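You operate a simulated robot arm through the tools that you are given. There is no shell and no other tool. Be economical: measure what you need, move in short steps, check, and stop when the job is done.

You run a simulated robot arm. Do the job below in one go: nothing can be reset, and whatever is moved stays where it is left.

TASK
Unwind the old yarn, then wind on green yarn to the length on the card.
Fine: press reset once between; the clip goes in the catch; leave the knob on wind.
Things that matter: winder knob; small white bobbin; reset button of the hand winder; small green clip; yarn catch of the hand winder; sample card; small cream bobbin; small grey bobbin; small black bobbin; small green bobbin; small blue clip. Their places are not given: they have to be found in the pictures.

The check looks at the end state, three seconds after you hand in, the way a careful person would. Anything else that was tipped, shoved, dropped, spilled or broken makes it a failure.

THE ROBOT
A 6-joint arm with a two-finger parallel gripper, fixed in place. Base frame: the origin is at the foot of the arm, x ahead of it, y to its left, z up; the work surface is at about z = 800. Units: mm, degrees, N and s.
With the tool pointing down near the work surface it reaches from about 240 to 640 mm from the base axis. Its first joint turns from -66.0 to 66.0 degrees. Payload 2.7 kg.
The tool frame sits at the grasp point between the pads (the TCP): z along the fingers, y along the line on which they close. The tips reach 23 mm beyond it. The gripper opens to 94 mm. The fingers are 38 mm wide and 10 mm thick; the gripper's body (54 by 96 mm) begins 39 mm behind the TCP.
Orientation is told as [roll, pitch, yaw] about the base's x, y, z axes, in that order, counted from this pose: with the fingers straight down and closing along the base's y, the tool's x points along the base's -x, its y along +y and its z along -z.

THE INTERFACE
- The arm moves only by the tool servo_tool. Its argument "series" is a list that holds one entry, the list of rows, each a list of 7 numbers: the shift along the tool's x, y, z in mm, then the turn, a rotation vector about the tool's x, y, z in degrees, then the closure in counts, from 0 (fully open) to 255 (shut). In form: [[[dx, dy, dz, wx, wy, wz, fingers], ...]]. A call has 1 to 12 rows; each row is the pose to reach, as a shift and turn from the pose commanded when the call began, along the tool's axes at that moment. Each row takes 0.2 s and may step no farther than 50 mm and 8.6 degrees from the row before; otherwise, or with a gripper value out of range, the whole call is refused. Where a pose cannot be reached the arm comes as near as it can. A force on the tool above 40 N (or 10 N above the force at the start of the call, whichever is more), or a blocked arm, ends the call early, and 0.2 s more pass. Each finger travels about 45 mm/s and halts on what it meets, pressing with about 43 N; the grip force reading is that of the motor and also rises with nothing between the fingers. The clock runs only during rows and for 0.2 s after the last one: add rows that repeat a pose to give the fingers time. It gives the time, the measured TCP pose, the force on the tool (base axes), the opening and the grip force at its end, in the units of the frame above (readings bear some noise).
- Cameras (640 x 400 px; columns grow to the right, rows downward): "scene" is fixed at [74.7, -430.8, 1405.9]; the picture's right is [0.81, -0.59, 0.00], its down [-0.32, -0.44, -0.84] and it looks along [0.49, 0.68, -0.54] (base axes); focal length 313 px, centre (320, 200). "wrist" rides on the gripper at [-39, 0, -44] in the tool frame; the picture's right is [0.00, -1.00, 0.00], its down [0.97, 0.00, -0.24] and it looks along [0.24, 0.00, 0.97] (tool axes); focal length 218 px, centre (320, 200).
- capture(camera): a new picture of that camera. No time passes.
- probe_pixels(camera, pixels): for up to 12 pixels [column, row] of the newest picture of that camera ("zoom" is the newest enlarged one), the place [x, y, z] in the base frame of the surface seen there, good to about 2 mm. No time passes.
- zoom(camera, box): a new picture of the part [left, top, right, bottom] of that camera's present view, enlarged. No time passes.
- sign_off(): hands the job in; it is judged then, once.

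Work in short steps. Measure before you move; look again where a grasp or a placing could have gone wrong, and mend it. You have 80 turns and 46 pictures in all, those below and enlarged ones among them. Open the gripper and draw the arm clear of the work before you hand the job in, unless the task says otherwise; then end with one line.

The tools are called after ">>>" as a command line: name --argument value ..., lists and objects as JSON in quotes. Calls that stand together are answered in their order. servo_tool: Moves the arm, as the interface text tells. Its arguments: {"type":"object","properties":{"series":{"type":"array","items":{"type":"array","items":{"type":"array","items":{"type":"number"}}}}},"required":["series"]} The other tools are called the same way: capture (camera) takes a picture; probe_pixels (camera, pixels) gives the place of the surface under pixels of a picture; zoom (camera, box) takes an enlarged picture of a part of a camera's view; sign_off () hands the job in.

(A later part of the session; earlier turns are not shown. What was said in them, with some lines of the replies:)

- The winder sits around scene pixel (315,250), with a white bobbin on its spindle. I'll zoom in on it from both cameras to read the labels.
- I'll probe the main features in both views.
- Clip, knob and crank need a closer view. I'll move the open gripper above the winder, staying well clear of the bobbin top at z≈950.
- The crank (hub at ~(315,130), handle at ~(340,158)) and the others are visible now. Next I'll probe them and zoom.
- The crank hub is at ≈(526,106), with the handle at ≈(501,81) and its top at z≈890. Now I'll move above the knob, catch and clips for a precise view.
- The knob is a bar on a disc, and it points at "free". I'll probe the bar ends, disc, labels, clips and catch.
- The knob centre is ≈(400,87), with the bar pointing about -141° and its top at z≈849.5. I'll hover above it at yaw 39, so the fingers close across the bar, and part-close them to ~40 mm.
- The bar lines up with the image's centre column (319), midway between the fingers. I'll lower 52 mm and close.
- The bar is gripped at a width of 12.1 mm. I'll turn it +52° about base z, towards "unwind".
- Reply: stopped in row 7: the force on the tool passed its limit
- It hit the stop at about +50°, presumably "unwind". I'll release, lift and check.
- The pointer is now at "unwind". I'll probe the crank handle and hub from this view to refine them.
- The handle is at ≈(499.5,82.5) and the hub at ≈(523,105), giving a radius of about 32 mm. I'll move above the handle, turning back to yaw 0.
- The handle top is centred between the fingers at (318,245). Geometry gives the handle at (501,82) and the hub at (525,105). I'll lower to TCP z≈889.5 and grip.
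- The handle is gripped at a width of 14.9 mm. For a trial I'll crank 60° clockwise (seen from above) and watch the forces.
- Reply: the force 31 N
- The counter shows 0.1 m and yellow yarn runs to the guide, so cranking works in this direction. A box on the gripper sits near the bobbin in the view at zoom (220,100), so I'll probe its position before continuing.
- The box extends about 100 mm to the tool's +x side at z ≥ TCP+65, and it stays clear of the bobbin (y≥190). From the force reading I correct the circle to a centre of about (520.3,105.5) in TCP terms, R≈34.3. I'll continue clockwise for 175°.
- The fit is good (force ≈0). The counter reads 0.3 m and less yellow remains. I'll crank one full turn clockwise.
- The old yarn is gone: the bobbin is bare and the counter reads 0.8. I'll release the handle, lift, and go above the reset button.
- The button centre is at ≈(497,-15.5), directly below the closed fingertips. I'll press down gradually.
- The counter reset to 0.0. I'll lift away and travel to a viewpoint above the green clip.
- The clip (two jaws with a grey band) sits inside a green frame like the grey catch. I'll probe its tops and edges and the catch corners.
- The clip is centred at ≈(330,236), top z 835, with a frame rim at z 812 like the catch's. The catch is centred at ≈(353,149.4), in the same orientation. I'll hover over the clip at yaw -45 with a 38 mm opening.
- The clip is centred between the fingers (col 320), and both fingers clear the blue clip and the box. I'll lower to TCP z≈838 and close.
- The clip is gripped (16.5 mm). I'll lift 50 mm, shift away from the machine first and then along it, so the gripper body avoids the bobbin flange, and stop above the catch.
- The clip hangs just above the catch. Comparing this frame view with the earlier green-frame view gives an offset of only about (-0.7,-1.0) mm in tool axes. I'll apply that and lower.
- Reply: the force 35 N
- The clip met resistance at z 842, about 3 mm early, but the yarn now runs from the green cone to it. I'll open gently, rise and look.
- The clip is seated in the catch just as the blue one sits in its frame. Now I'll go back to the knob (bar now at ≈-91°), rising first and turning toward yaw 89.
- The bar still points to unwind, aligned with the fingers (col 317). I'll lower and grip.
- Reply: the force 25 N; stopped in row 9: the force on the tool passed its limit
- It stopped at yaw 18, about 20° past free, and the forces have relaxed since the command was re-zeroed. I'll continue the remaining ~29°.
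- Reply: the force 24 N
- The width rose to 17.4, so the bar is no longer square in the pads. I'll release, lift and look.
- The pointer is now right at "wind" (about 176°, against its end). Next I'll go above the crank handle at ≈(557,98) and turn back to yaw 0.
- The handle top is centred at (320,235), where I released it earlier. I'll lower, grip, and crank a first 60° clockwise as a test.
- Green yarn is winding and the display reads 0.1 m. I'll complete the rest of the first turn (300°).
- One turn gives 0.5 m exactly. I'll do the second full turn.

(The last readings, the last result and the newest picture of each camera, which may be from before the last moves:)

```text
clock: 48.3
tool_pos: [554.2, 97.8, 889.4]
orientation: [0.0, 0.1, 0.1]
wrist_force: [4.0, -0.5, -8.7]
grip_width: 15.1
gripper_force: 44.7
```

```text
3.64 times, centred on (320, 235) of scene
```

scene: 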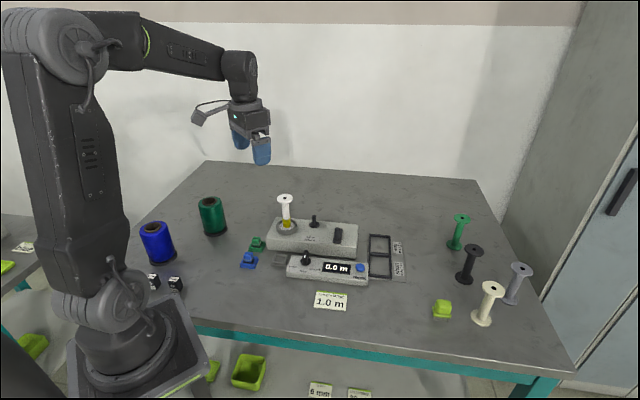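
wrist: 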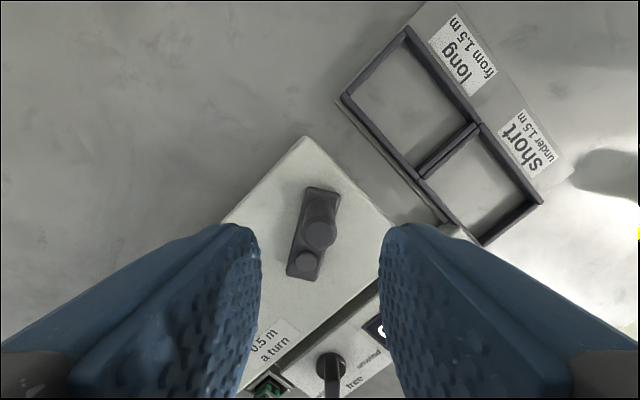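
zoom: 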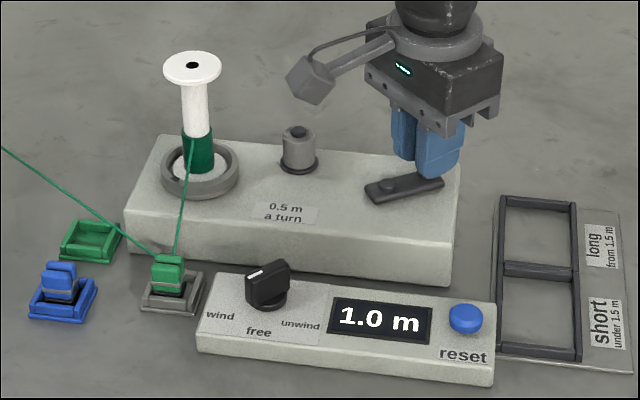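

The display reads 1.0 m and the knob is on wind. I'll release straight up and draw clear.

>>> servo_tool --series '[[[0, 0, 0, 0, 0, 0, 150], [0, 0, 0, 0, 0, 0, 150], [0, 0, -30, 0, 0, 0, 150], [0, 0, -70, 0, 0, 0, 150], [0, 0, -110, 0, 0, 0, 100], [0, 0, -150, 0, 0, 0, 50], [0, 0, -190, 0, 0, 0, 0], [0, 0, -190, 0, 0, 0, 0]]]'

>>> capture --camera "scene"

>>> zoom --camera "scene" --box '[180, 180, 390, 320]'

```text
clock: 50.1
tool_pos: [558.4, 102.7, 1081.0]
orientation: [0.0, 0.4, 0.2]
wrist_force: [0.5, 0.5, 0.4]
grip_width: 93.8
gripper_force: 0.1
```

```text
7 pictures are left
```

scene: 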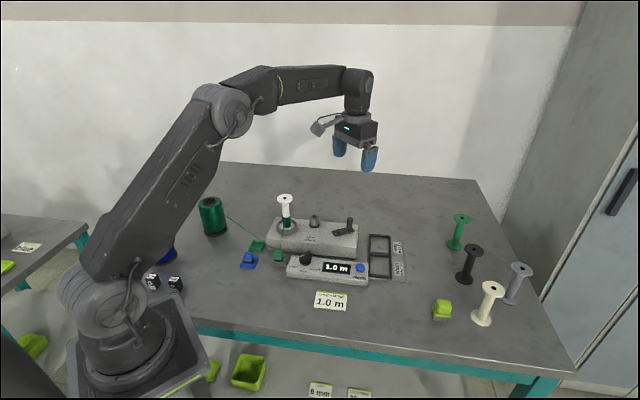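

```text
2.86 times, centred on (285, 250) of scene
```

zoom: 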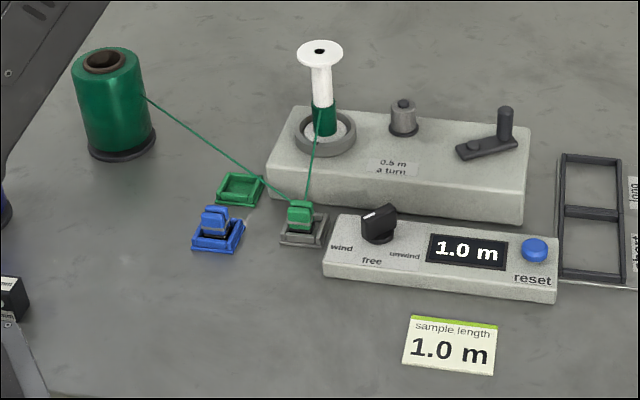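

The final view shows green yarn on the bobbin, 1.0 m on the display, the clip in the catch and the knob on wind. The arm is clear and nothing else has moved, so I'm handing in.

>>> sign_off

```text
The job is handed in.
```

I unwound the old yellow yarn, pressed reset once, put the green clip in the catch and wound on 1.0 m of green yarn to match the card, leaving the knob on wind.
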